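You operate a simulated robot arm through the tools that you are given. There is no shell and no other tool. Be economical: measure what you need, move in short steps, check, and stop when the job is done.

The job below is to be done with a simulated two-armed robot. You get a single attempt, and the scene is never put back.

Task
Open the drawer of the extractor, take the thick plate with yellow edges and put it in the inside of the drawer of the extractor and shut the drawer again. Put the steel plate marked "G257" from the top of the plate table on the rusty steel plate and the steel plate marked "G527" on the small flat steel plate. Take the cap off the grease pot and lay it down on the top of the low dark cabinet. Take the small ring scroll with the orange dab and leave it on the squaring plate. Put one of the spacer forks from the top of the motor table on the large steel plate. Any order will do. Set down upright: spacer fork.

It is judged by the outcome, as a careful person would: the job done as asked, and still so three seconds after it is handed in. It fails if anything else is knocked over, pushed out of place, dropped, spilled or broken. Lids that push on must go on centred and level and be pressed home; caps that screw on are set level and turned clockwise until they are tight.

Robot
Two 7-joint arms with two-finger grippers on one trunk, on a base that drives. Base frame: it is fixed to the floor where the robot stands at the start and does not move with it; the origin is under the middle of the robot, x ahead of it, y to its left, z up. Lengths are in mm, angles in degrees, forces in N, time in s.
The left shoulder is at the start at [99, 216, 1091], the right one opposite. With the tool pointing down near the work surface each hand reaches from about 320 to 840 mm from the robot's upright axis, wherever it stands, measured 20 degrees to its own side. Places, roughly: drawer of the extractor [800, 0, 400]; grease pot [250, -1250, 1000]; inside of the drawer of the extractor [800, 100, 300]; large steel plate (9x9x2 cm) [-3100, -2200, 900]; rusty steel plate (8x8x2 cm) [1700, 7600, 900]; small flat steel plate (10x8x1 cm) [1600, 7400, 900]; small ring scroll with the orange  (10x10x2 cm) [-3100, -2400, 900]; spacer fork [-3000, -2500, 1000]; squaring plate [-2200, 1200, 900]; steel plate [2000, 7500, 750]; thick plate with yellow edges (8x6x2 cm) [-900, -2900, 900]. Payload 3.18 kg a hand.
The tool frame of a hand sits at the grasp point between the pads (the TCP): z along the fingers, y along the line on which they close. The tips reach 30 mm beyond it. Largest opening 144 mm; the body of the gripper starts 103 mm behind the TCP.
Orientation is told as [roll, pitch, yaw] about the base's x, y, z axes, in that order, counted from this pose: with the fingers straight down and closing along the base's y, the tool's x points along the base's -x, its y along +y and its z along -z.

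Tools
- The arms move only by the tool step_arm. It takes "left_series", "right_series" or both (then of equal length, played together; a hand with none holds still); each is a list of rows, each a list of 7 numbers: the shift along the tool's x, y, z in mm, then the turn, a rotation vector about the tool's x, y, z in rad, then the finger opening in mm, from 0 to 144. In form: [[x, y, z, wx, wy, wz, fingers], ...]. A call has 1 to 12 rows; each row shifts and turns the commanded pose from where the row before left it, along the tool's axes as they then stand. Rows are played at 5 a second. More than 50 mm and 8.6 degrees between two rows, or a gripper value outside its range, and nothing of the call is played. A pose out of reach is approached as far as the arm can. The call stops where the force on the tool passes 40 N (or 10 N more than at its start, if that is more) or the arm is blocked; 0.2 s more then pass. The fingers move at their own pace and stop on an object; they squeeze with about 41 N. The grip force told is the motor's: it shows also when the fingers shut on nothing. Time passes only in rows, and 0.2 s behind the last, so rows that do not move let the fingers close. It gives the time, the measured TCP pose, the force on the tool (base axes), the opening and the grip force at its end, in the units of the frame above (readings bear some noise), with the torque about the TCP (base axes, N m) and any sound that the robot's microphone picked up.
- Cameras (640 x 400 px; columns grow to the right, rows downward): "scene" is now at [195.7, -42.1, 1280.8]; the picture's right is [-0.46, -0.89, 0.00], its down [-0.51, 0.26, -0.82] and it looks along [0.73, -0.38, -0.57] (base axes); focal length 214 px, centre (320, 200). "left" rides on the left gripper at [76, -16, -143] in its tool frame; the picture's right is [0.21, 0.98, 0.00], its down [-0.84, 0.18, -0.51] and it looks along [-0.50, 0.11, 0.86] (tool axes); focal length 218 px, centre (320, 200). "right" rides on the right gripper at [77, 16, -143] in its tool frame; the picture's right is [-0.21, 0.98, 0.00], its down [-0.84, -0.18, -0.51] and it looks along [-0.50, -0.11, 0.86] (tool axes); focal length 218 px, centre (320, 200). There is no depth. A picture from a camera that has moved, and an enlarged one, comes with that camera's place and axes in the base frame and with its lens.
- get_image(camera): a new picture of that camera. It takes no simulated time.
- move_column(by): slides the trunk up (or, below 0, down) by that many mm; the arms and the scene camera ride with it, the base frame stays. It gives what a move gives, with no picture.
- base_move(legs): drives the robot by 1 to 6 legs, each [ahead, left, turn to the left] in mm, mm and degrees, along the robot's own axes; the way and the turn of a leg run together, so that a leg with both is an arc; at most 1500 mm and 180 degrees a leg. The arms and the cameras ride along, it lands a little off, and it stops where it bumps. It gives what a move gives.
- turn_head(pan, tilt): turns the head with the scene camera to pan (to the left, within 80 degrees either way) and tilt (down, from -29 to 69), counted from straight ahead of the robot. It gives what a move gives.
- close_up(camera, box): a new picture of the part [left, top, right, bottom] of that camera's present view, enlarged. It takes no simulated time.
- job_done(): hands the job in; it is judged then, once.

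Work in short steps. Places have to be worked out from the pictures, the camera data and where the tool is seen: move nearer, look again, correct. Check each grasp and each placing, and mend what went wrong. You have 196 turns and 172 pictures in all, those below and enlarged ones among them. Open the grippers and draw the arms clear of the work before you hand the job in, unless the task says otherwise; then end with one line.

The tools are called after ">>>" as name(argument=value, ...) on one line, values as JSON. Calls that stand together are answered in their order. step_arm: Moves the arms, as the interface text tells. Its arguments: {"type":"object","properties":{"left_series":{"type":"array","items":{"type":"array","items":{"type":"number"}}},"right_series":{"type":"array","items":{"type":"array","items":{"type":"number"}}}},"required":[]} The other tools are called the same way: move_column (by) slides the trunk up or down; base_move (legs) drives the base; turn_head (pan, tilt) turns the head that bears the scene camera; get_image (camera) takes a picture; close_up (camera, box) takes an enlarged picture of a part of a camera's view; job_done () hands the job in.

At the start:

```text
time: 0.0
left_eef_pos: [415.2, -53.1, 1189.8]
left_orientation: [0.0, 0.0, 0.2]
left_ft_force: [-0.1, 0.2, 0.1]
left_moment: [0.02, 0.04, -0.01]
left_width: 143.9
left_gripper_force: 0.1
right_eef_pos: [370.1, -540.5, 1133.7]
right_orientation: [0.2, -0.1, -0.1]
right_ft_force: [0.1, -0.5, 0.6]
right_moment: [-0.03, -0.02, 0.02]
right_width: 144.2
right_gripper_force: 0.2
trunk travel left (down, up): [-175.0, 194.0]
robot x, y, heading: [0.4, 2.6, -0.0]
head pan, tilt: [-27.4, 34.7]
```

scene: 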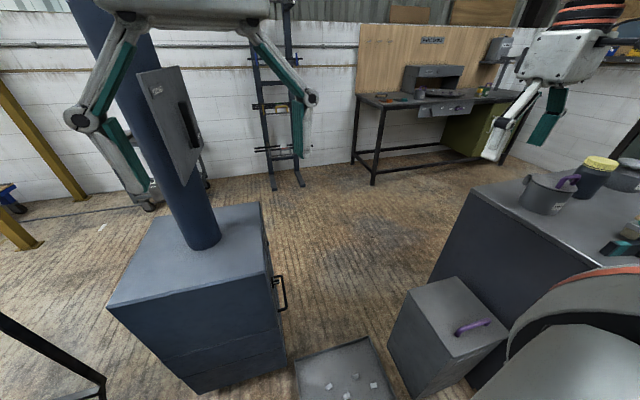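
right: 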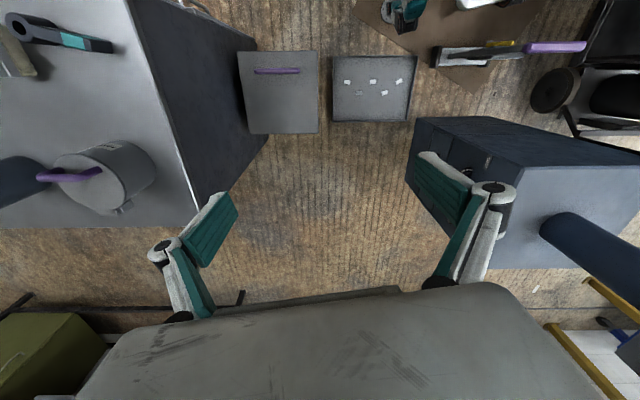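
left: 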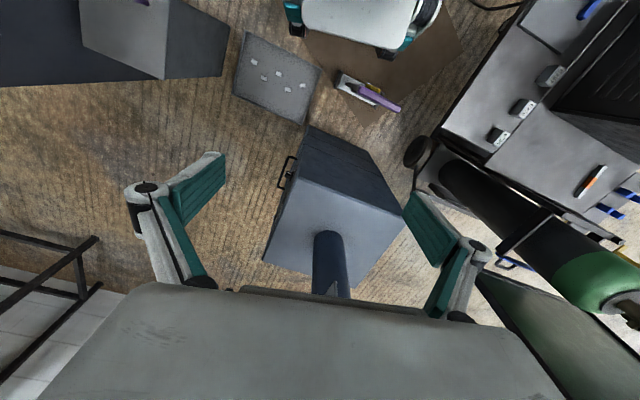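

I start by looking around the scene with the head.

>>> turn_head(pan=0, tilt=40)

>>> get_image(camera="scene")

>>> turn_head(pan=-75, tilt=25)

>>> get_image(camera="scene")

>>> turn_head(pan=75, tilt=25)

>>> get_image(camera="scene")

```text
time: 0.9
left_eef_pos: [415.6, -52.7, 1189.8]
left_orientation: [0.0, 0.0, 0.1]
left_ft_force: [0.4, -0.5, -0.6]
left_moment: [-0.01, -0.01, -0.02]
left_width: 143.8
left_gripper_force: 0.1
right_eef_pos: [370.4, -541.6, 1133.5]
right_orientation: [0.1, 0.0, -0.1]
right_ft_force: [0.0, -0.3, -0.1]
right_moment: [0.02, 0.01, -0.04]
right_width: 143.8
right_gripper_force: 0.1
trunk travel left (down, up): [-175.0, 194.0]
robot x, y, heading: [0.9, -1.9, -0.1]
head pan, tilt: [0.0, 40.0]
```

```text
168 pictures are left
camera scene: at [202.4, -1.6, 1272.8], right [0.0, -1.0, 0.0], down [-0.64, 0.0, -0.77], along [0.77, 0.0, -0.64], focal length 214 px, centre (320, 200)
```

scene: 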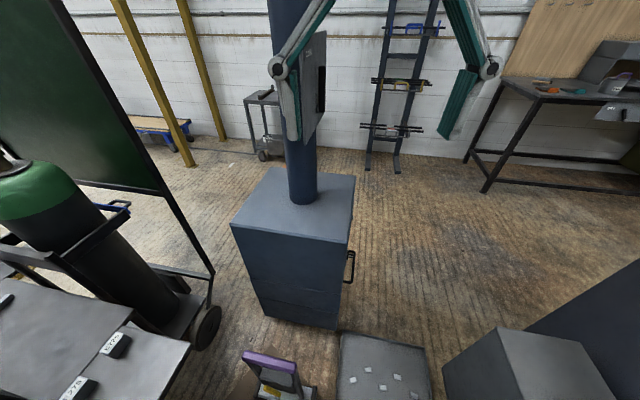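

```text
time: 2.4
left_eef_pos: [414.8, -52.6, 1189.5]
left_orientation: [-0.1, 0.0, 0.3]
left_ft_force: [0.7, -0.7, 0.1]
left_moment: [0.04, -0.01, 0.01]
left_width: 143.7
left_gripper_force: 0.1
right_eef_pos: [371.0, -542.5, 1134.4]
right_orientation: [0.1, 0.0, -0.1]
right_ft_force: [0.9, -0.2, -0.2]
right_moment: [0.01, 0.04, 0.01]
right_width: 144.3
right_gripper_force: 0.0
trunk travel left (down, up): [-175.0, 194.0]
robot x, y, heading: [1.9, -1.6, -0.0]
head pan, tilt: [-75.0, 25.0]
```

```text
167 pictures are left
camera scene: at [141.3, -90.5, 1296.1], right [-0.97, -0.26, 0.0], down [-0.11, 0.41, -0.91], along [0.24, -0.88, -0.42], focal length 214 px, centre (320, 200)
```

scene: 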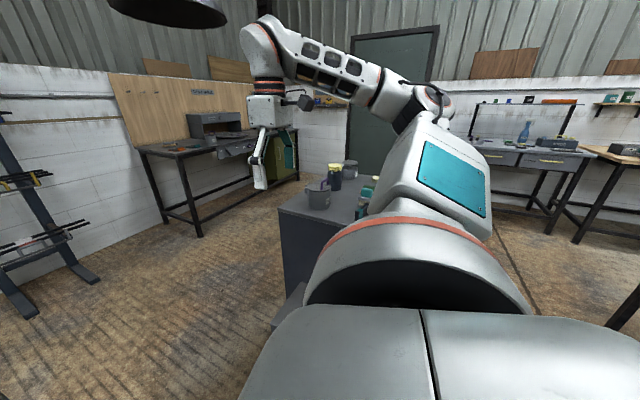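

```text
time: 4.7
left_eef_pos: [415.4, -52.5, 1189.0]
left_orientation: [-0.1, 0.0, 0.2]
left_ft_force: [0.3, -0.8, -0.1]
left_moment: [-0.01, 0.02, 0.04]
left_width: 143.8
left_gripper_force: 0.0
right_eef_pos: [370.6, -541.9, 1135.2]
right_orientation: [0.1, 0.1, -0.1]
right_ft_force: [0.1, -0.7, -0.1]
right_moment: [-0.02, 0.0, 0.0]
right_width: 144.1
right_gripper_force: 0.1
trunk travel left (down, up): [-175.0, 194.0]
robot x, y, heading: [0.1, 0.1, 0.2]
head pan, tilt: [75.0, 25.0]
```

```text
166 pictures are left
camera scene: at [141.3, 87.5, 1296.1], right [0.97, -0.26, 0.0], down [-0.11, -0.41, -0.91], along [0.23, 0.88, -0.42], focal length 214 px, centre (320, 200)
```

scene: 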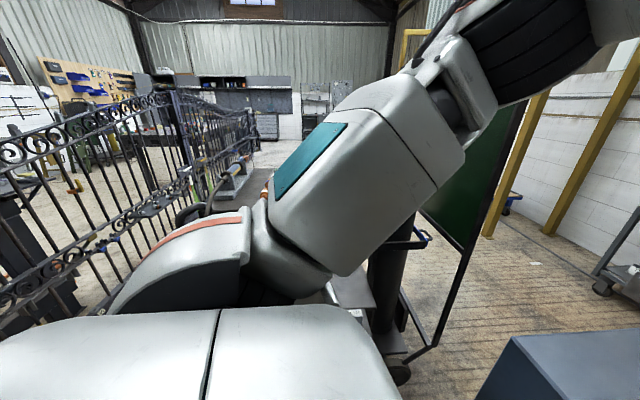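

Take close-ups of the cabinet beside the robot to find the grease pot.

>>> turn_head(pan=-65, tilt=35)

>>> get_image(camera="scene")

>>> close_up(camera="right", box=[0, 0, 320, 230])

```text
time: 7.0
left_eef_pos: [414.9, -52.3, 1189.6]
left_orientation: [-0.1, 0.1, 0.3]
left_ft_force: [-0.7, -0.6, 1.4]
left_moment: [0.0, -0.03, 0.0]
left_width: 143.9
left_gripper_force: 0.2
right_eef_pos: [370.9, -541.8, 1134.6]
right_orientation: [0.1, 0.0, -0.1]
right_ft_force: [-1.2, 0.0, 0.6]
right_moment: [0.0, -0.02, -0.01]
right_width: 144.0
right_gripper_force: 0.1
trunk travel left (down, up): [-175.0, 194.0]
robot x, y, heading: [0.1, -3.7, 0.1]
head pan, tilt: [-65.0, 35.0]
```

```text
165 pictures are left
camera scene: at [154.7, -81.3, 1280.4], right [-0.91, -0.42, 0.0], down [-0.24, 0.52, -0.82], along [0.35, -0.74, -0.57], focal length 214 px, centre (320, 200)
```

scene: 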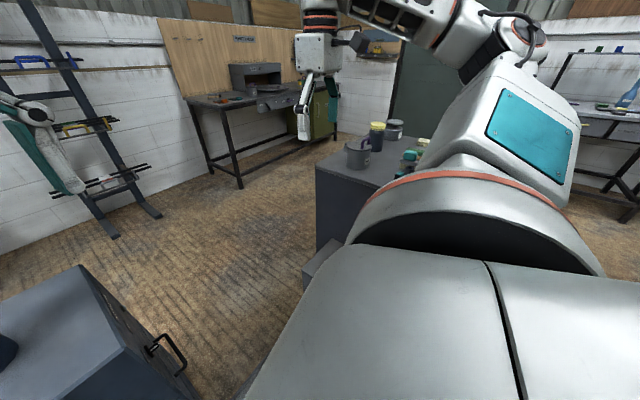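

```text
1.74 times, centred on (160, 115) of right
camera zoom: at [293.8, -526.1, 1277.4], right [0.21, 0.98, 0.0], down [0.84, -0.18, 0.51], along [0.5, -0.11, -0.86], focal length 380 px, centre (598, 348)
```

zoom: 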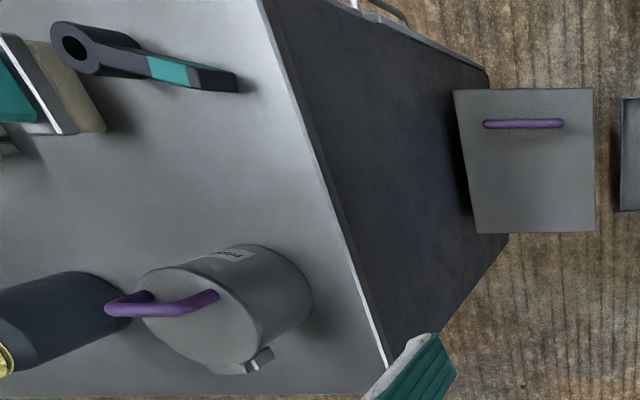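

The grease pot seems to be one of the jars on the cabinet to the right. I turn the base to face it.

>>> base_move(legs=[[0, 0, -60]])

>>> turn_head(pan=0, tilt=35)

>>> get_image(camera="scene")

>>> get_image(camera="right")

>>> get_image(camera="left")

```text
time: 8.4
left_eef_pos: [388.0, -157.0, 1189.4]
left_orientation: [0.0, 0.0, -14.4]
left_ft_force: [-0.1, -0.1, 0.1]
left_moment: [-0.02, -0.06, 0.0]
left_width: 144.2
left_gripper_force: 0.1
right_eef_pos: [220.3, -619.2, 1134.7]
right_orientation: [0.2, 0.0, -14.8]
right_ft_force: [-0.5, 0.4, -0.3]
right_moment: [0.0, -0.05, 0.0]
right_width: 144.0
right_gripper_force: 0.0
trunk travel left (down, up): [-175.0, 194.0]
robot x, y, heading: [1.1, 2.6, -14.7]
head pan, tilt: [-65.0, 35.0]
stopped in leg 1: the robot was blocked; the commanded pose is now the measured one
```

```text
time: 9.8
left_eef_pos: [389.9, -156.6, 1190.3]
left_orientation: [-0.1, 0.2, -14.3]
left_ft_force: [-0.8, -0.4, -0.6]
left_moment: [-0.01, 0.03, 0.02]
left_width: 144.0
left_gripper_force: 0.0
right_eef_pos: [221.8, -617.8, 1135.3]
right_orientation: [0.0, 0.0, -14.7]
right_ft_force: [0.3, -0.2, -0.8]
right_moment: [-0.01, 0.02, 0.01]
right_width: 143.8
right_gripper_force: 0.0
trunk travel left (down, up): [-175.0, 194.0]
robot x, y, heading: [-2.5, 1.4, -14.7]
head pan, tilt: [0.0, 35.0]
```

```text
163 pictures are left
camera scene: at [199.1, -53.4, 1280.4], right [-0.25, -0.97, 0.0], down [-0.55, 0.15, -0.82], along [0.79, -0.21, -0.57], focal length 214 px, centre (320, 200)
```

scene: 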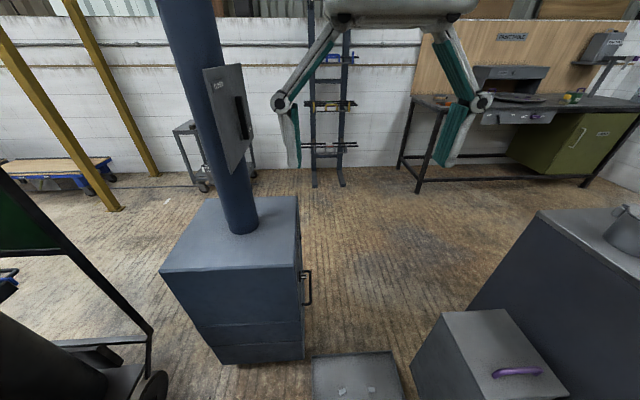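

```text
162 pictures are left
camera right: at [151.5, -582.8, 1277.4], right [0.45, 0.89, 0.0], down [0.77, -0.39, 0.51], along [0.45, -0.23, -0.86], focal length 218 px, centre (320, 200)
```

right: 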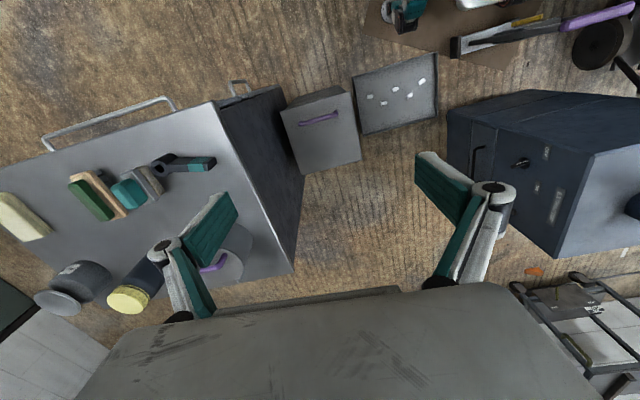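

```text
161 pictures are left
camera left: at [311.3, -153.0, 1333.7], right [0.04, 1.0, 0.0], down [0.86, -0.03, 0.51], along [0.51, -0.02, -0.86], focal length 218 px, centre (320, 200)
```

left: 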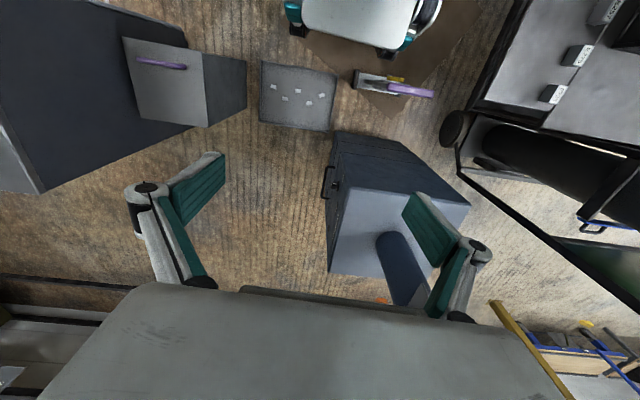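

The turn was blocked at −15°. I look down on both sides to see what is near the base.

>>> turn_head(pan=80, tilt=65)

>>> get_image(camera="scene")

>>> turn_head(pan=20, tilt=69)

>>> get_image(camera="scene")

```text
time: 11.3
left_eef_pos: [389.3, -155.7, 1189.6]
left_orientation: [-0.1, 0.0, -14.4]
left_ft_force: [-0.4, -0.4, 0.2]
left_moment: [0.01, 0.01, 0.0]
left_width: 143.8
left_gripper_force: 0.1
right_eef_pos: [220.7, -618.0, 1134.3]
right_orientation: [0.0, 0.0, -14.7]
right_ft_force: [0.2, -0.1, -0.4]
right_moment: [-0.02, 0.0, -0.04]
right_width: 144.1
right_gripper_force: 0.1
trunk travel left (down, up): [-175.0, 194.0]
robot x, y, heading: [1.7, -2.0, -14.7]
head pan, tilt: [80.0, 65.0]
```

```text
160 pictures are left
camera scene: at [139.2, 24.1, 1240.5], right [0.91, -0.42, 0.0], down [-0.38, -0.82, -0.42], along [0.18, 0.38, -0.91], focal length 214 px, centre (320, 200)
```

scene: 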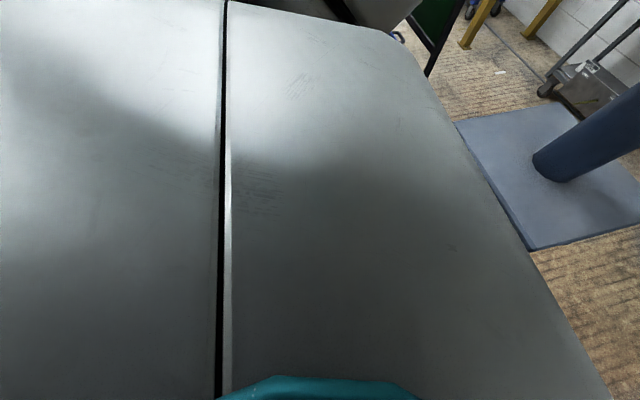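

```text
time: 12.6
left_eef_pos: [388.7, -156.1, 1188.5]
left_orientation: [0.0, 0.0, -14.4]
left_ft_force: [-0.4, 0.0, -0.1]
left_moment: [-0.03, 0.0, -0.01]
left_width: 144.0
left_gripper_force: 0.1
right_eef_pos: [222.0, -617.2, 1133.0]
right_orientation: [0.0, 0.0, -14.7]
right_ft_force: [1.2, 0.6, 0.4]
right_moment: [0.0, 0.0, -0.01]
right_width: 143.9
right_gripper_force: 0.0
trunk travel left (down, up): [-175.0, 194.0]
robot x, y, heading: [4.1, 5.5, -14.6]
head pan, tilt: [20.0, 68.8]
```

```text
159 pictures are left
camera scene: at [169.5, -25.8, 1236.7], right [0.09, -1.0, 0.0], down [-0.93, -0.09, -0.36], along [0.36, 0.03, -0.93], focal length 214 px, centre (320, 200)
```

scene: 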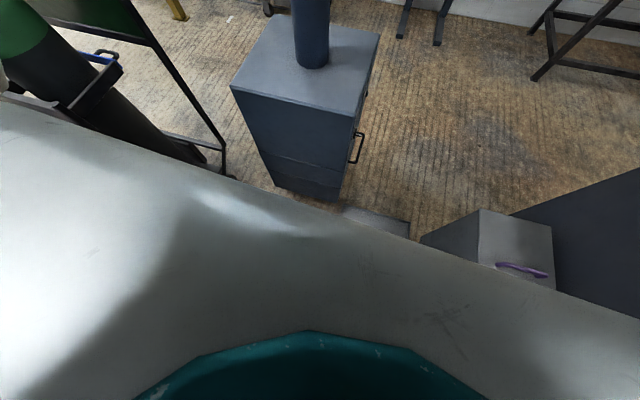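

I raise the trunk for clearance and a better view, and swing the left hand left with a yaw so its camera surveys the left side.

>>> move_column(by=190)

>>> step_arm(left_series=[[0, 50, 0, 0, 0, 0, 144], [0, 50, 0, 0, 0, 0, 144], [0, 50, 0, 0, 0, -0.14, 144], [0, 50, 0, 0, 0, -0.14, 144], [0, 50, 0, 0, 0, -0.14, 144], [0, 50, 0, 0, 0, -0.14, 144], [0, 0, 0, 0, 0, -0.14, 144], [0, 0, 0, 0, 0, -0.14, 144], [0, 0, 0, 0, 0, -0.14, 144], [0, 0, 0, 0, 0, -0.14, 144], [0, 0, 0, 0, 0, -0.14, 144], [0, 0, 0, 0, 0, -0.14, 144]])

>>> get_image(camera="left")

```text
time: 14.7
left_eef_pos: [389.1, -155.4, 1379.8]
left_orientation: [-0.3, 0.0, -14.4]
left_ft_force: [0.2, 0.7, -0.5]
left_moment: [-0.02, -0.01, 0.01]
left_width: 144.0
left_gripper_force: 0.0
right_eef_pos: [222.8, -617.1, 1325.0]
right_orientation: [0.0, 0.0, -14.7]
right_ft_force: [-0.5, -0.3, 0.7]
right_moment: [-0.04, 0.02, -0.01]
right_width: 144.0
right_gripper_force: 0.0
trunk travel left (down, up): [-365.0, 4.0]
robot x, y, heading: [-0.3, -1.3, -14.6]
head pan, tilt: [20.0, 68.8]
```

```text
time: 17.3
left_eef_pos: [423.2, 138.8, 1379.1]
left_orientation: [0.0, 0.1, 66.0]
left_ft_force: [0.5, -0.1, 0.1]
left_moment: [-0.02, -0.04, 0.01]
left_width: 144.4
left_gripper_force: 0.0
right_eef_pos: [222.3, -618.3, 1324.8]
right_orientation: [0.2, -0.1, -14.7]
right_ft_force: [0.3, -0.7, -0.6]
right_moment: [0.02, -0.01, 0.03]
right_width: 143.9
right_gripper_force: 0.0
trunk travel left (down, up): [-365.0, 4.0]
robot x, y, heading: [0.0, -2.0, -14.9]
head pan, tilt: [20.0, 68.8]
```

```text
158 pictures are left
camera left: at [406.0, 61.5, 1522.5], right [-0.98, 0.21, 0.0], down [0.18, 0.84, 0.51], along [0.1, 0.49, -0.86], focal length 218 px, centre (320, 200)
```

left: 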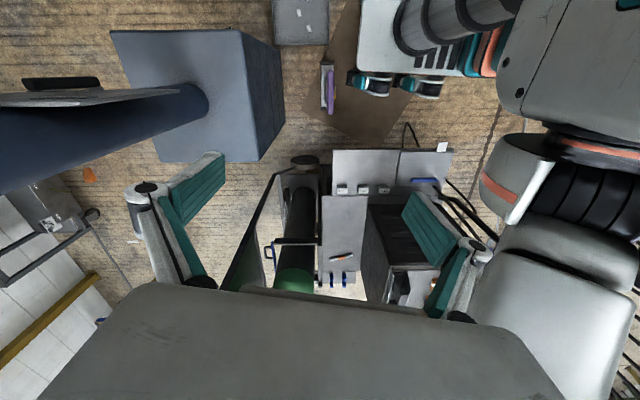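

The left is clear of the base. Now the right hand's camera looks to the right and behind.

>>> step_arm(right_series=[[0, 0, 0, 0, 0, 0.145, 144], [0, 0, 0, 0, 0, 0.145, 144], [0, 0, 0, 0, 0, 0.145, 144], [0, 0, 0, 0, 0, 0.145, 144], [0, 0, 0, 0, 0, 0.145, 144], [0, 0, 0, 0, 0, 0.145, 144], [0, 0, 0, 0, 0, 0.145, 144], [0, 0, 0, 0, 0, 0.145, 144], [0, 0, 0, 0, 0, 0.145, 144], [0, 0, 0, 0, 0, 0.145, 144], [0, 0, 0, 0, 0, 0.145, 144], [0, 0, 0, 0, 0, 0.145, 144]])

>>> get_image(camera="right")

```text
time: 19.9
left_eef_pos: [422.6, 138.4, 1378.7]
left_orientation: [0.1, 0.3, 65.8]
left_ft_force: [0.0, -0.4, -0.4]
left_moment: [-0.02, 0.02, -0.04]
left_width: 143.9
left_gripper_force: 0.0
right_eef_pos: [177.9, -796.7, 1434.5]
right_orientation: [-1.0, 0.9, -105.1]
right_ft_force: [-0.8, 0.0, 0.6]
right_moment: [-0.04, -0.01, 0.0]
right_width: 143.9
right_gripper_force: 0.1
right hand out of reach, approached as far as the arm can: row 4, 5, 6, 7, 8, 9, 10, 11, 12
trunk travel left (down, up): [-365.0, 4.0]
robot x, y, heading: [0.5, -0.7, -14.9]
head pan, tilt: [20.0, 68.8]
```

```text
157 pictures are left
camera right: at [214.7, -730.1, 1578.6], right [0.89, -0.46, -0.02], down [-0.39, -0.78, 0.5], along [-0.24, -0.43, -0.87], focal length 218 px, centre (320, 200)
```

right: 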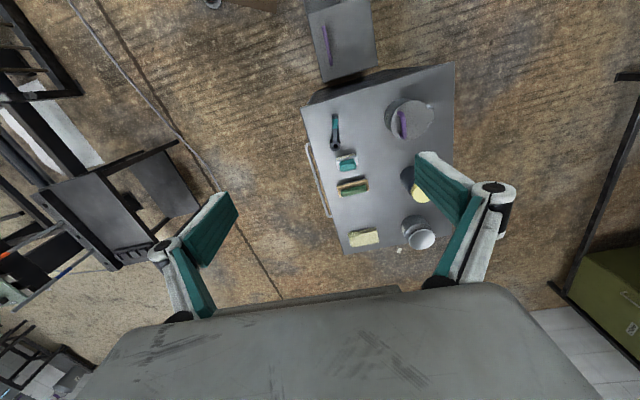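

I yaw the left hand further so that its camera looks behind the robot.

>>> step_arm(left_series=[[-50, 0, 0, 0, 0, -0.14, 144], [-50, 0, 0, 0, 0, -0.14, 144], [-50, 0, 0, 0, 0, -0.14, 144], [-50, 0, 0, 0, 0, -0.14, 144], [0, 0, 0, 0, 0, -0.14, 144], [0, 0, 0, 0, 0, -0.14, 144], [0, 0, 0, 0, 0, -0.14, 144], [0, 0, 0, 0, 0, -0.14, 144], [0, 0, 0, 0, 0, -0.14, 144], [0, 0, 0, 0, 0, -0.14, 144], [0, 0, 0, 0, 0, -0.14, 144], [0, 0, 0, 0, 0, -0.14, 144]])

>>> get_image(camera="left")

```text
time: 22.5
left_eef_pos: [464.4, 332.6, 1378.9]
left_orientation: [0.1, -0.1, 162.3]
left_ft_force: [-0.7, -0.1, 0.2]
left_moment: [0.02, 0.0, 0.03]
left_width: 144.0
left_gripper_force: 0.1
right_eef_pos: [177.1, -796.1, 1435.2]
right_orientation: [-0.9, 0.9, -105.0]
right_ft_force: [-0.1, 0.2, 0.5]
right_moment: [0.0, 0.01, 0.01]
right_width: 144.3
right_gripper_force: 0.1
trunk travel left (down, up): [-365.0, 4.0]
robot x, y, heading: [-2.5, 6.2, -14.7]
head pan, tilt: [20.0, 68.8]
```

```text
156 pictures are left
camera left: at [541.6, 323.6, 1522.6], right [-0.1, -0.99, 0.0], down [-0.86, 0.09, 0.51], along [-0.51, 0.05, -0.86], focal length 218 px, centre (320, 200)
```

left: 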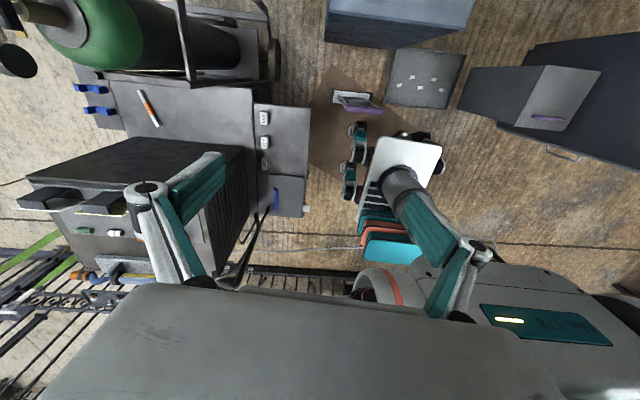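

Nothing obvious touches the base; with the trunk raised I retry a small turn to the right.

>>> base_move(legs=[[0, 0, -10]])

```text
time: 23.6
left_eef_pos: [514.7, 246.0, 1379.5]
left_orientation: [0.0, -0.1, 152.0]
left_ft_force: [0.1, -0.5, -0.3]
left_moment: [0.02, -0.01, -0.01]
left_width: 144.2
left_gripper_force: 0.1
right_eef_pos: [34.7, -814.8, 1433.8]
right_orientation: [-0.9, 1.0, -115.2]
right_ft_force: [0.0, -0.8, -0.3]
right_moment: [0.01, -0.01, -0.01]
right_width: 144.0
right_gripper_force: 0.0
trunk travel left (down, up): [-365.0, 4.0]
robot x, y, heading: [-1.0, -0.3, -24.8]
head pan, tilt: [20.0, 68.8]
```

The turn is free now (probably an arm was touching before). I tuck the right hand in front and turn its camera forward, then continue turning.

>>> step_arm(right_series=[[45, 0, 0, 0, 0, 0, 144], [45, 0, 0, 0, 0, 0, 144], [45, 0, 0, 0, 0, 0, 144], [45, 0, 0, 0, 0, 0, 144], [45, 0, 0, 0, 0, 0, 144], [45, 0, 0, 0, 0, 0, 144], [0, 0, 0, 0, 0, -0.15, 144], [0, 0, 0, 0, 0, -0.15, 144], [0, 0, 0, 0, 0, -0.15, 144], [0, 0, 0, 0, 0, -0.15, 144], [0, 0, 0, 0, 0, -0.15, 144], [0, 0, 0, 0, 0, -0.15, 144]])

>>> base_move(legs=[[0, 0, -35]])

>>> turn_head(pan=-10, tilt=35)

>>> get_image(camera="scene")

```text
time: 26.2
left_eef_pos: [514.6, 245.5, 1378.7]
left_orientation: [0.3, 0.0, 152.0]
left_ft_force: [-0.2, 0.0, -0.4]
left_moment: [0.03, 0.0, 0.03]
left_width: 144.0
left_gripper_force: 0.0
right_eef_pos: [41.2, -804.7, 1444.8]
right_orientation: [0.1, 1.3, -63.3]
right_ft_force: [0.3, -1.3, -0.3]
right_moment: [0.01, -0.02, 0.0]
right_width: 144.2
right_gripper_force: 0.1
right hand out of reach, approached as far as the arm can: row 1, 2, 3, 4, 5, 6
trunk travel left (down, up): [-365.0, 4.0]
robot x, y, heading: [0.3, 1.5, -24.6]
head pan, tilt: [20.0, 68.8]
```

```text
time: 28.3
left_eef_pos: [562.6, -93.1, 1379.0]
left_orientation: [0.2, -0.1, 117.1]
left_ft_force: [0.1, -0.2, -0.8]
left_moment: [0.01, -0.01, 0.01]
left_width: 143.9
left_gripper_force: 0.1
right_eef_pos: [-425.0, -683.5, 1443.7]
right_orientation: [0.2, 1.3, -98.6]
right_ft_force: [0.5, -0.4, 0.4]
right_moment: [0.0, -0.02, -0.01]
right_width: 144.1
right_gripper_force: 0.0
trunk travel left (down, up): [-365.0, 4.0]
robot x, y, heading: [-2.8, 2.0, -59.5]
head pan, tilt: [20.0, 68.8]
```

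```text
time: 29.3
left_eef_pos: [563.1, -92.9, 1378.6]
left_orientation: [0.2, -0.2, 117.0]
left_ft_force: [-0.5, 0.5, 0.2]
left_moment: [0.0, -0.01, 0.02]
left_width: 144.2
left_gripper_force: 0.0
right_eef_pos: [-426.6, -682.1, 1442.7]
right_orientation: [0.2, 1.3, -98.6]
right_ft_force: [-0.7, 0.1, 0.1]
right_moment: [0.01, 0.0, 0.0]
right_width: 143.8
right_gripper_force: 0.1
trunk travel left (down, up): [-365.0, 4.0]
robot x, y, heading: [-1.3, 1.3, -59.5]
head pan, tilt: [-10.0, 35.0]
```

```text
155 pictures are left
camera scene: at [50.7, -118.8, 1475.4], right [-0.94, -0.35, 0.0], down [-0.2, 0.54, -0.82], along [0.28, -0.77, -0.57], focal length 214 px, centre (320, 200)
```

scene: 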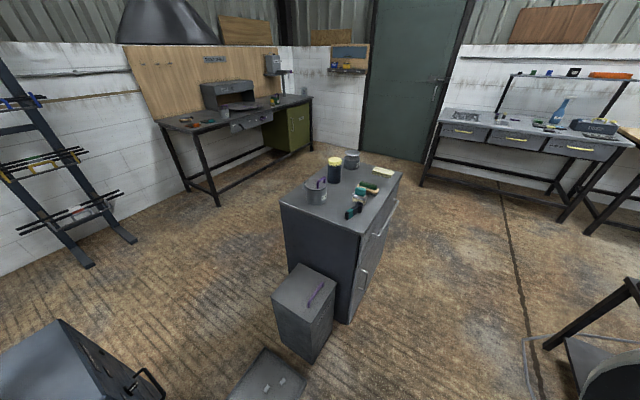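

Good overview. I take a close-up of the cabinet top.

>>> close_up(camera="scene", box=[270, 130, 430, 240])

>>> turn_head(pan=-75, tilt=25)

>>> get_image(camera="scene")

```text
3.64 times, centred on (350, 185) of scene
camera zoom: at [50.7, -118.8, 1475.4], right [-0.94, -0.35, 0.0], down [-0.2, 0.54, -0.82], along [0.28, -0.77, -0.57], focal length 780 px, centre (211, 254)
```

zoom: 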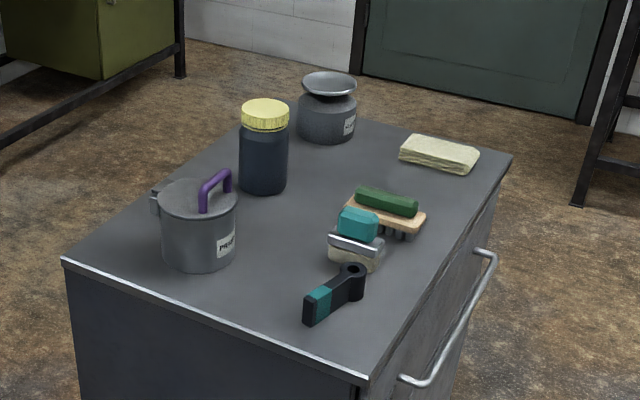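

```text
time: 30.6
left_eef_pos: [563.8, -93.3, 1379.4]
left_orientation: [0.3, -0.1, 117.0]
left_ft_force: [-0.3, -0.9, 0.3]
left_moment: [-0.01, -0.01, 0.02]
left_width: 143.8
left_gripper_force: 0.1
right_eef_pos: [-426.7, -682.2, 1443.9]
right_orientation: [0.1, 1.3, -98.6]
right_ft_force: [-0.4, -0.4, 0.2]
right_moment: [0.01, 0.03, -0.03]
right_width: 143.9
right_gripper_force: 0.0
trunk travel left (down, up): [-365.0, 4.0]
robot x, y, heading: [3.5, 1.1, -59.6]
head pan, tilt: [-75.0, 25.0]
```

```text
153 pictures are left
camera scene: at [-44.6, -101.7, 1491.3], right [-0.71, 0.7, 0.0], down [0.3, 0.3, -0.91], along [-0.64, -0.64, -0.42], focal length 214 px, centre (320, 200)
```

scene: 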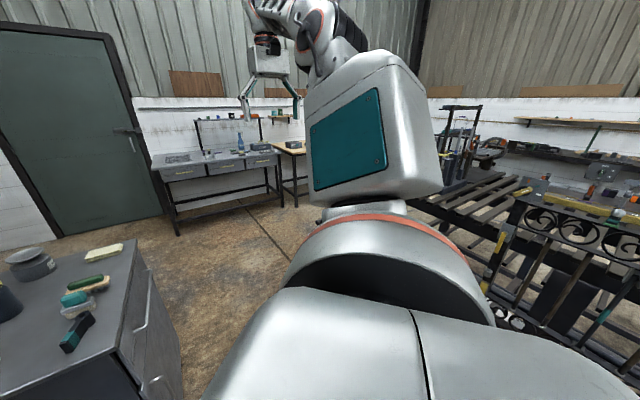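

I zoom on labels.

>>> turn_head(pan=-10, tilt=35)

>>> close_up(camera="scene", box=[300, 145, 366, 207])

```text
time: 32.0
left_eef_pos: [562.7, -93.5, 1379.3]
left_orientation: [0.2, -0.1, 116.9]
left_ft_force: [-0.4, 0.7, 0.0]
left_moment: [0.01, 0.0, -0.02]
left_width: 144.1
left_gripper_force: 0.1
right_eef_pos: [-426.6, -682.3, 1444.2]
right_orientation: [0.1, 1.3, -98.6]
right_ft_force: [-1.2, 0.5, -0.4]
right_moment: [0.0, 0.01, 0.03]
right_width: 144.1
right_gripper_force: 0.0
trunk travel left (down, up): [-365.0, 4.0]
robot x, y, heading: [0.1, -2.3, -59.6]
head pan, tilt: [-10.0, 35.0]
```

```text
6.45 times, centred on (333, 176) of scene
camera zoom: at [50.6, -118.8, 1475.5], right [-0.94, -0.35, 0.0], down [-0.2, 0.54, -0.82], along [0.28, -0.77, -0.57], focal length 1384 px, centre (236, 355)
```

zoom: 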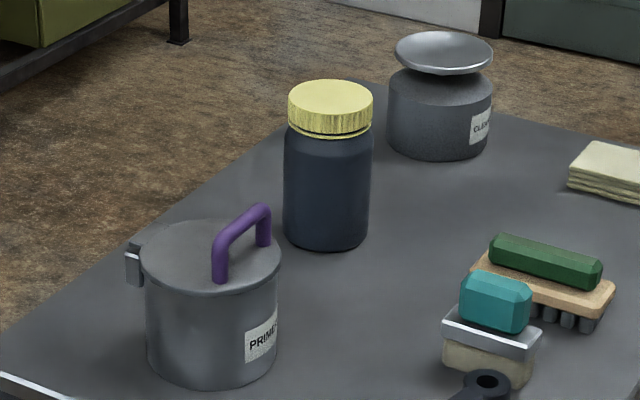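

The grease pot is the jar with the yellow screw cap, about (335,−1124,1000). I first bring the right hand in front of the robot, then drive to the cabinet's −x side.

>>> step_arm(right_series=[[26, 42, 0, 0, 0, 0, 144], [26, 42, 0, 0, 0, 0, 144], [26, 42, 0, 0, 0, 0, 144], [26, 42, 0, 0, 0, 0, 144], [26, 42, 0, 0, 0, 0, 144], [26, 42, 0, 0, 0, 0, 144], [26, 42, 0, 0, 0, 0, 144], [0, 0, 0, 0, 0, -0.136, 144], [0, 0, 0, 0, 0, -0.136, 144], [0, 0, 0, 0, 0, -0.136, 144], [0, 0, 0, 0, 0, -0.136, 144], [0, 0, 0, 0, 0, -0.136, 144]])

>>> turn_head(pan=-30, tilt=50)

>>> get_image(camera="scene")

```text
time: 34.6
left_eef_pos: [563.7, -93.9, 1378.0]
left_orientation: [0.2, 0.0, 117.1]
left_ft_force: [0.1, -1.1, -0.3]
left_moment: [0.0, 0.04, 0.02]
left_width: 143.8
left_gripper_force: 0.0
right_eef_pos: [-121.9, -572.6, 1470.3]
right_orientation: [0.9, 0.9, -59.5]
right_ft_force: [0.8, 0.0, -0.6]
right_moment: [0.01, -0.02, 0.0]
right_width: 143.8
right_gripper_force: 0.0
right hand out of reach, approached as far as the arm can: row 6, 7
trunk travel left (down, up): [-365.0, 4.0]
robot x, y, heading: [0.7, 2.6, -59.8]
head pan, tilt: [-10.0, 35.0]
```

```text
time: 35.4
left_eef_pos: [562.2, -93.3, 1378.9]
left_orientation: [0.3, -0.1, 117.0]
left_ft_force: [0.6, -0.2, -0.3]
left_moment: [-0.02, -0.01, -0.05]
left_width: 143.9
left_gripper_force: 0.0
right_eef_pos: [-122.8, -572.5, 1471.1]
right_orientation: [0.9, 0.9, -59.7]
right_ft_force: [0.7, 0.2, 0.2]
right_moment: [-0.02, 0.01, -0.01]
right_width: 144.3
right_gripper_force: 0.0
trunk travel left (down, up): [-365.0, 4.0]
robot x, y, heading: [0.8, -3.4, -59.5]
head pan, tilt: [-30.0, 50.0]
```

```text
151 pictures are left
camera scene: at [20.6, -113.0, 1453.8], right [-1.0, -0.01, 0.0], down [0.0, 0.77, -0.64], along [0.0, -0.64, -0.77], focal length 214 px, centre (320, 200)
```

scene: 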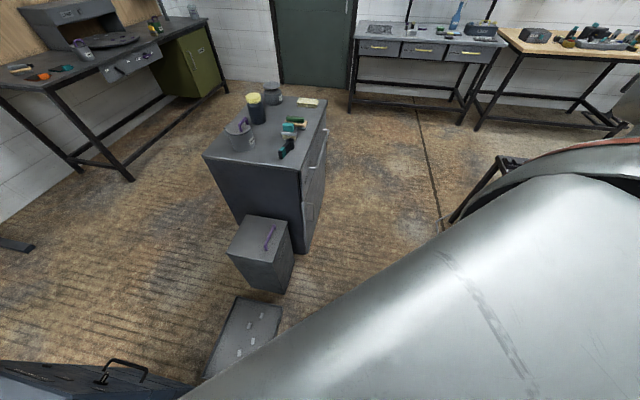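

Clear floor on the −x side of the cabinet. Drive there and turn to face +x.

>>> base_move(legs=[[729, -833, 0], [0, 0, 60]])

>>> turn_head(pan=0, tilt=45)

>>> get_image(camera="scene")

>>> get_image(camera="right")

```text
time: 40.4
left_eef_pos: [346.9, -713.0, 1378.8]
left_orientation: [0.2, -0.1, 120.1]
left_ft_force: [0.5, 0.7, 0.1]
left_moment: [-0.03, 0.05, -0.03]
left_width: 144.0
left_gripper_force: 0.0
right_eef_pos: [-313.0, -1228.4, 1471.4]
right_orientation: [0.8, 1.0, -56.5]
right_ft_force: [1.1, -0.7, -0.1]
right_moment: [-0.04, 0.02, -0.03]
right_width: 144.0
right_gripper_force: 0.0
trunk travel left (down, up): [-365.0, 4.0]
robot x, y, heading: [-219.2, -650.3, -56.6]
head pan, tilt: [-30.0, 50.0]
stopped in leg 1: the robot was blocked; the commanded pose is now the measured one
```

```text
time: 41.3
left_eef_pos: [345.6, -715.3, 1379.7]
left_orientation: [0.1, 0.1, 120.0]
left_ft_force: [0.1, 0.1, 0.4]
left_moment: [-0.03, 0.02, -0.01]
left_width: 144.3
left_gripper_force: 0.0
right_eef_pos: [-313.9, -1229.5, 1470.0]
right_orientation: [0.9, 1.0, -56.5]
right_ft_force: [-0.4, -0.2, -0.2]
right_moment: [-0.02, 0.01, -0.01]
right_width: 144.1
right_gripper_force: 0.0
trunk travel left (down, up): [-365.0, 4.0]
robot x, y, heading: [-220.0, -652.5, -56.6]
head pan, tilt: [0.0, 45.0]
```

```text
150 pictures are left
camera scene: at [-154.8, -754.6, 1460.7], right [-0.84, -0.55, 0.0], down [-0.39, 0.59, -0.71], along [0.39, -0.59, -0.71], focal length 214 px, centre (320, 200)
```

scene: 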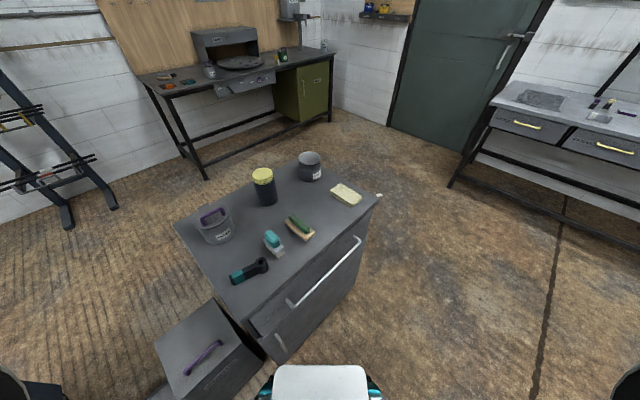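

```text
149 pictures are left
camera right: at [-343.3, -1161.2, 1615.5], right [0.93, 0.37, 0.01], down [0.31, -0.81, 0.49], along [0.19, -0.45, -0.87], focal length 218 px, centre (320, 200)
```

right: 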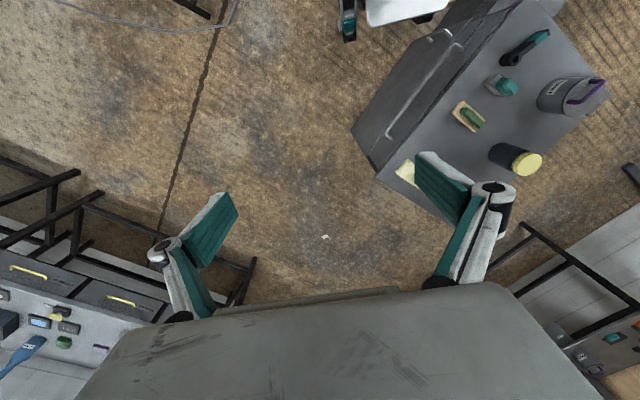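

The base front-left touched something near the cabinet's corner. I back off to the right, go around and turn to face the cabinet square on.

>>> base_move(legs=[[-68, -194, 0], [220, -121, 0], [0, 0, 44.8]])

>>> get_image(camera="scene")

```text
time: 47.1
left_eef_pos: [50.7, -600.7, 1378.8]
left_orientation: [0.1, 0.0, 164.6]
left_ft_force: [0.1, -0.8, -0.3]
left_moment: [0.02, -0.02, 0.0]
left_width: 144.0
left_gripper_force: 0.2
right_eef_pos: [-58.0, -1432.0, 1470.5]
right_orientation: [1.1, 0.9, -12.0]
right_ft_force: [-1.1, 0.0, 1.0]
right_moment: [-0.01, -0.02, 0.01]
right_width: 144.0
right_gripper_force: 0.0
trunk travel left (down, up): [-365.0, 4.0]
robot x, y, heading: [-402.9, -954.7, -12.1]
head pan, tilt: [0.0, 45.0]
```

```text
148 pictures are left
camera scene: at [-279.3, -980.7, 1460.7], right [-0.21, -0.98, 0.0], down [-0.69, 0.15, -0.71], along [0.69, -0.15, -0.71], focal length 214 px, centre (320, 200)
```

scene: 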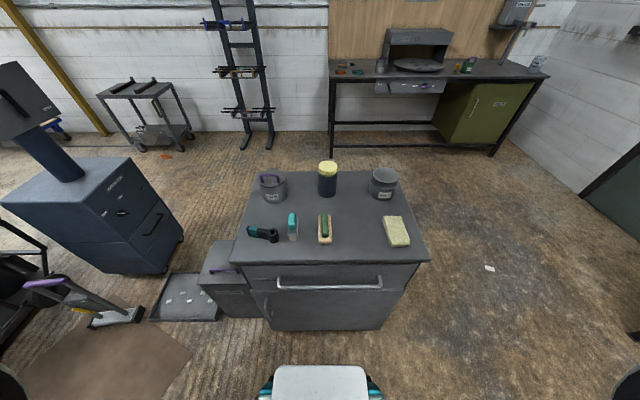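

I move 90 mm ahead, lower the trunk, and bring the right hand over the jar area.

>>> base_move(legs=[[90, 0, 0]])

>>> move_column(by=-150)

>>> step_arm(right_series=[[0, 40, 0, 0, 0, 0, 100], [0, 40, 0, 0, 0, 0, 100], [0, 40, 0, 0, 0, 0, 100], [0, 40, 0, 0, 0, 0, 100], [0, 40, 0, 0, 0, 0, 100], [-30, 40, 0, 0, 0, 0, 100], [-30, 40, 0, 0, 0, 0, 100], [-30, 40, 0, 0, 0, 0, 100]])

>>> get_image(camera="right")

```text
time: 48.2
left_eef_pos: [136.3, -620.4, 1379.1]
left_orientation: [0.2, 0.0, 164.7]
left_ft_force: [0.2, -0.6, 0.2]
left_moment: [-0.03, 0.02, 0.0]
left_width: 144.0
left_gripper_force: 0.0
right_eef_pos: [27.4, -1450.8, 1471.2]
right_orientation: [1.1, 0.9, -12.0]
right_ft_force: [0.1, 0.4, -0.3]
right_moment: [0.01, 0.06, 0.0]
right_width: 143.7
right_gripper_force: 0.0
trunk travel left (down, up): [-365.0, 4.0]
robot x, y, heading: [-309.7, -972.8, -12.3]
head pan, tilt: [0.0, 45.0]
```

```text
time: 50.0
left_eef_pos: [152.5, -623.3, 1210.8]
left_orientation: [0.3, -3.4, 164.4]
left_ft_force: [-0.2, -0.1, 0.7]
left_moment: [0.02, -0.07, -0.03]
left_width: 143.9
left_gripper_force: 0.1
right_eef_pos: [25.1, -1449.4, 1323.5]
right_orientation: [1.1, 0.7, -12.0]
right_ft_force: [0.4, -1.0, -0.1]
right_moment: [0.01, -0.03, -0.02]
right_width: 144.5
right_gripper_force: 0.0
trunk travel left (down, up): [-215.0, 154.0]
robot x, y, heading: [-314.9, -972.1, -12.1]
head pan, tilt: [0.0, 45.0]
```

```text
time: 51.8
left_eef_pos: [152.4, -624.2, 1210.0]
left_orientation: [0.2, -3.5, 164.5]
left_ft_force: [-0.5, 0.6, -0.2]
left_moment: [0.03, 0.01, 0.01]
left_width: 143.8
left_gripper_force: 0.1
right_eef_pos: [80.9, -1272.1, 1284.7]
right_orientation: [1.2, 0.9, -12.0]
right_ft_force: [-0.4, 0.5, -0.6]
right_moment: [-0.05, 0.02, -0.02]
right_width: 100.0
right_gripper_force: 0.1
right hand out of reach, approached as far as the arm can: row 5, 6, 7, 8
trunk travel left (down, up): [-215.0, 154.0]
robot x, y, heading: [-314.4, -973.0, -12.1]
head pan, tilt: [0.0, 45.0]
```

```text
147 pictures are left
camera right: at [11.5, -1243.6, 1429.2], right [0.41, 0.91, 0.02], down [0.79, -0.36, 0.49], along [0.45, -0.19, -0.87], focal length 218 px, centre (320, 200)
```

right: 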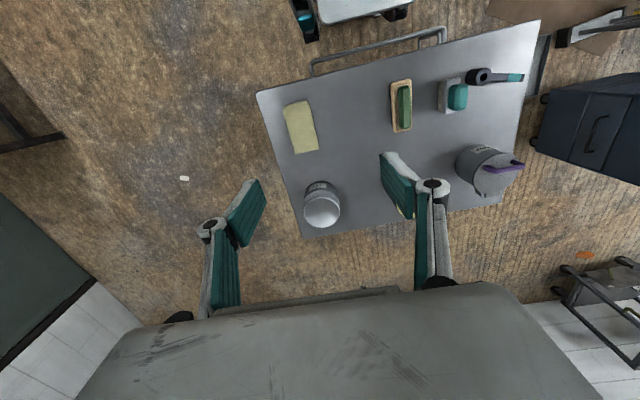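

Right hand is near an inner reach limit; I move it forward and down toward the point above the cap.

>>> step_arm(right_series=[[0, 0, 40, 0, 0, 0, 100], [-37, 32, 20, 0, 0, 0, 100], [-37, 32, 20, 0, 0, 0, 100], [-37, 32, 20, 0, 0, 0, 100], [-37, 32, 20, 0, 0, 0, 100], [-37, 32, 0, 0, 0, 0, 100], [-35, 32, 0, 0, 0, 0, 100]])

>>> get_image(camera="right")

>>> get_image(camera="scene")

```text
refused: row 2 steps farther than a row can; nothing moved
```

```text
146 pictures are left
camera right: at [11.5, -1243.6, 1429.2], right [0.41, 0.91, 0.02], down [0.79, -0.36, 0.49], along [0.45, -0.19, -0.87], focal length 218 px, centre (320, 200)
```

right: 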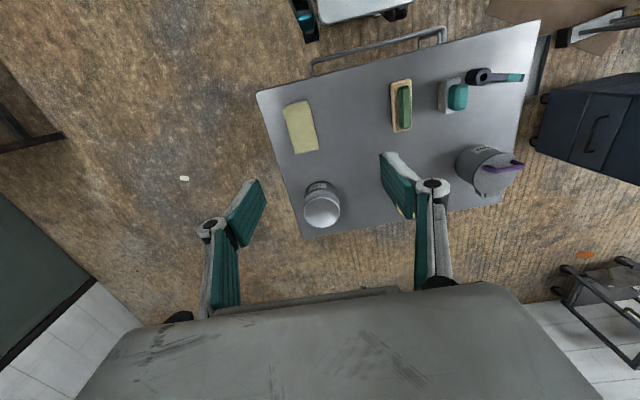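

```text
145 pictures are left
camera scene: at [-151.7, -1008.5, 1308.2], right [-0.21, -0.98, 0.0], down [-0.69, 0.15, -0.71], along [0.69, -0.15, -0.71], focal length 214 px, centre (320, 200)
```

scene: 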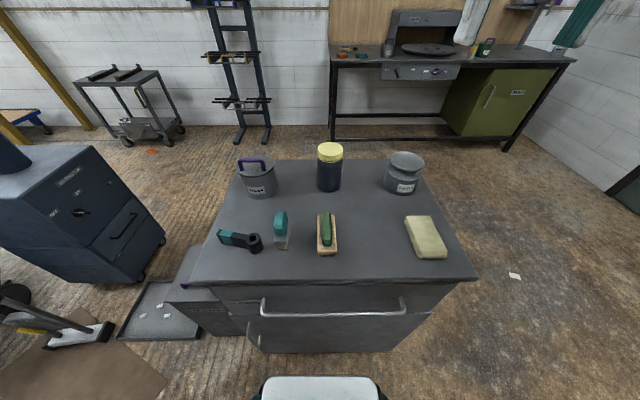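

Redo with smaller rows.

>>> step_arm(right_series=[[0, 0, 40, 0, 0, 0, 100], [-31, 27, 15, 0, 0, 0, 100], [-31, 27, 15, 0, 0, 0, 100], [-31, 27, 15, 0, 0, 0, 100], [-31, 27, 15, 0, 0, 0, 100], [-31, 27, 0, 0, 0, 0, 100], [-31, 27, 0, 0, 0, 0, 100], [-31, 25, 0, 0, 0, 0, 100]])

>>> get_image(camera="right")

```text
time: 53.6
left_eef_pos: [153.2, -624.9, 1210.0]
left_orientation: [0.3, -3.5, 164.5]
left_ft_force: [-0.2, -0.1, -0.3]
left_moment: [0.0, 0.02, -0.01]
left_width: 144.0
left_gripper_force: 0.1
right_eef_pos: [167.3, -1297.6, 1176.8]
right_orientation: [1.1, 0.9, -12.2]
right_ft_force: [0.3, 0.5, 0.3]
right_moment: [0.01, -0.01, -0.03]
right_width: 99.7
right_gripper_force: 0.1
right hand out of reach, approached as far as the arm can: row 1, 2, 3, 4, 5, 6, 7, 8
trunk travel left (down, up): [-215.0, 154.0]
robot x, y, heading: [-311.8, -972.3, -11.9]
head pan, tilt: [0.0, 45.0]
```

```text
144 pictures are left
camera right: at [97.6, -1268.9, 1322.1], right [0.41, 0.91, 0.02], down [0.79, -0.36, 0.49], along [0.45, -0.19, -0.87], focal length 218 px, centre (320, 200)
```

right: 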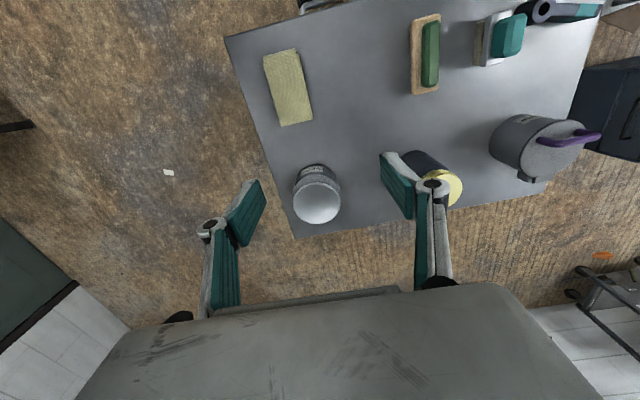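

The arm seems wound up from the earlier yaw. I return it to its starting pose relative to the robot to unwind it.

>>> step_arm(right_series=[[25, -40, 0, 0, 0, 0, 100], [25, -40, 0, 0, 0, 0, 100], [25, -40, 0, 0, 0, 0, 100], [25, -40, 0, 0, 0, 0, 100], [25, -40, 0, 0, 0, 0, 100], [25, -40, 0, 0, 0, 0, 100], [17, -40, 0, 0, 0, 0, 100], [0, -40, 0, 0, 0, 0, 100]])

>>> step_arm(right_series=[[0, 40, 0, 0, 0, 0, 100], [-16, 42, 0, 0, 0, 0, 100], [-26, 42, 0, 0, 0, 0, 100], [-26, 42, 0, 0, 0, 0, 100], [-26, 42, 0, 0, 0, 0, 100], [-26, 42, 0, 0, 0, 0, 100], [-26, 42, 0, 0, 0, 0, 100], [-26, 42, 0, 0, 0, 0, 100], [-26, 42, 0, 0, 0, 0, 100], [-26, 42, 0, 0, 0, 0, 100], [-26, 42, 0, 0, 0, 0, 100], [-26, 42, 0, 0, 0, 0, 100]])

>>> get_image(camera="right")

```text
time: 55.4
left_eef_pos: [152.3, -623.8, 1210.4]
left_orientation: [0.2, -3.4, 164.6]
left_ft_force: [0.6, 0.8, -0.2]
left_moment: [0.01, 0.01, -0.03]
left_width: 144.1
left_gripper_force: 0.0
right_eef_pos: [-60.4, -1578.1, 1175.5]
right_orientation: [1.0, 0.9, -11.9]
right_ft_force: [-0.8, 0.1, 0.0]
right_moment: [-0.01, 0.02, 0.01]
right_width: 100.1
right_gripper_force: 0.1
trunk travel left (down, up): [-215.0, 154.0]
robot x, y, heading: [-310.7, -966.3, -12.3]
head pan, tilt: [0.0, 45.0]
```

```text
time: 58.0
left_eef_pos: [145.9, -623.2, 1213.2]
left_orientation: [0.3, -3.1, 164.5]
left_ft_force: [-1.2, 0.0, 1.0]
left_moment: [0.01, -0.2, -0.03]
left_width: 144.0
left_gripper_force: 0.0
right_eef_pos: [186.5, -1338.0, 1207.0]
right_orientation: [1.1, 0.6, -12.2]
right_ft_force: [-1.5, 0.0, 1.3]
right_moment: [-0.04, -0.17, 0.0]
right_width: 99.8
right_gripper_force: 0.0
right hand out of reach, approached as far as the arm can: row 5, 6, 7, 8, 9, 10, 12
trunk travel left (down, up): [-215.0, 154.0]
robot x, y, heading: [-311.6, -972.1, -12.1]
head pan, tilt: [0.0, 45.0]
```

```text
143 pictures are left
camera right: at [114.9, -1310.3, 1350.2], right [0.41, 0.91, 0.02], down [0.79, -0.36, 0.5], along [0.46, -0.19, -0.87], focal length 218 px, centre (320, 200)
```

right: 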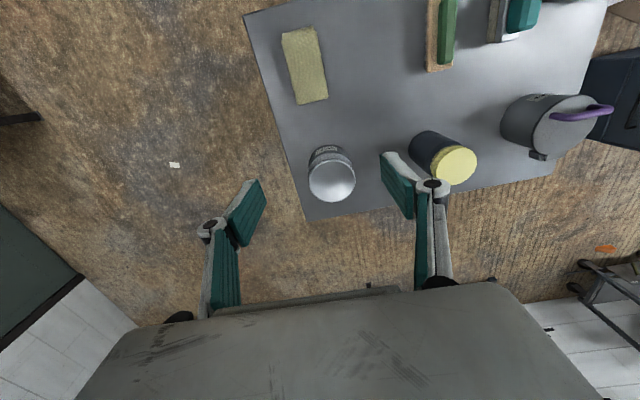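

The two arms may be hindering each other: the left one is still twisted. I unwind the left arm while moving the right hand back out.

>>> step_arm(left_series=[[0, -15, 0, 0, 0, 0.145, 144], [0, -15, 0, 0, 0, 0.145, 144], [0, -15, 0, 0, 0, 0.145, 144], [0, -15, 0, 0, 0, 0.145, 144], [0, 0, 0, 0, 0, 0.145, 144], [0, 0, 0, 0, 0, 0.145, 144], [0, 0, 0, 0, 0, 0.145, 144], [0, 0, 0, 0, 0, 0.145, 144], [0, 0, 0, 0, 0, 0.145, 144], [0, 0, 0, 0, 0, 0.145, 144]], right_series=[[0, -40, 0, 0, 0, 0, 100], [0, -40, 0, 0, 0, 0, 100], [0, -40, 0, 0, 0, 0, 100], [0, 0, 0, 0, 0, 0, 100], [0, 0, 0, 0, 0, 0, 100], [0, 0, 0, 0, 0, 0, 100], [0, 0, 0, 0, 0, 0, 100], [0, 0, 0, 0, 0, 0, 100], [0, 0, 0, 0, 0, 0, 100], [0, 0, 0, 0, 0, 0, 100]])

>>> step_arm(left_series=[[0, 0, 0, 0, 0, 0.145, 144], [0, 0, 0, 0, 0, 0.145, 144], [0, 0, 0, 0, 0, 0.145, 144], [0, 0, 0, 0, 0, 0.145, 144], [0, 0, 0, 0, 0, 0.145, 144], [0, 0, 0, 0, 0, 0.145, 144], [0, 0, 0, 0, 0, 0.145, 144], [0, 0, 0, 0, 0, 0.145, 144], [0, 0, 0, 0, 0, 0.145, 144], [0, 0, 0, 0, 0, 0.145, 144], [0, 0, 0, 0, 0, 0.145, 144]])

```text
time: 60.2
left_eef_pos: [189.0, -582.1, 1200.9]
left_orientation: [3.5, -0.1, 81.4]
left_ft_force: [0.2, -0.6, 0.1]
left_moment: [0.03, -0.01, -0.02]
left_width: 144.1
left_gripper_force: 0.0
left hand out of reach, approached as far as the arm can: row 1, 2, 3
right_eef_pos: [165.9, -1458.1, 1198.2]
right_orientation: [1.0, 1.0, -12.0]
right_ft_force: [-0.3, 0.7, 0.1]
right_moment: [0.0, 0.0, 0.01]
right_width: 99.9
right_gripper_force: 0.1
trunk travel left (down, up): [-215.0, 154.0]
robot x, y, heading: [-311.6, -971.1, -12.3]
head pan, tilt: [0.0, 45.0]
```

```text
time: 62.6
left_eef_pos: [204.9, -702.5, 1087.0]
left_orientation: [0.0, 3.1, -9.7]
left_ft_force: [-0.5, 0.3, -1.1]
left_moment: [0.02, 0.02, -0.01]
left_width: 144.5
left_gripper_force: 0.0
left hand out of reach, approached as far as the arm can: row 6, 7, 8, 9, 10, 11
right_eef_pos: [166.3, -1456.2, 1200.2]
right_orientation: [0.9, 0.9, -12.0]
right_ft_force: [0.3, 0.3, 0.6]
right_moment: [-0.03, 0.02, -0.02]
right_width: 100.0
right_gripper_force: 0.1
trunk travel left (down, up): [-215.0, 154.0]
robot x, y, heading: [-311.2, -969.7, -12.2]
head pan, tilt: [0.0, 45.0]
```

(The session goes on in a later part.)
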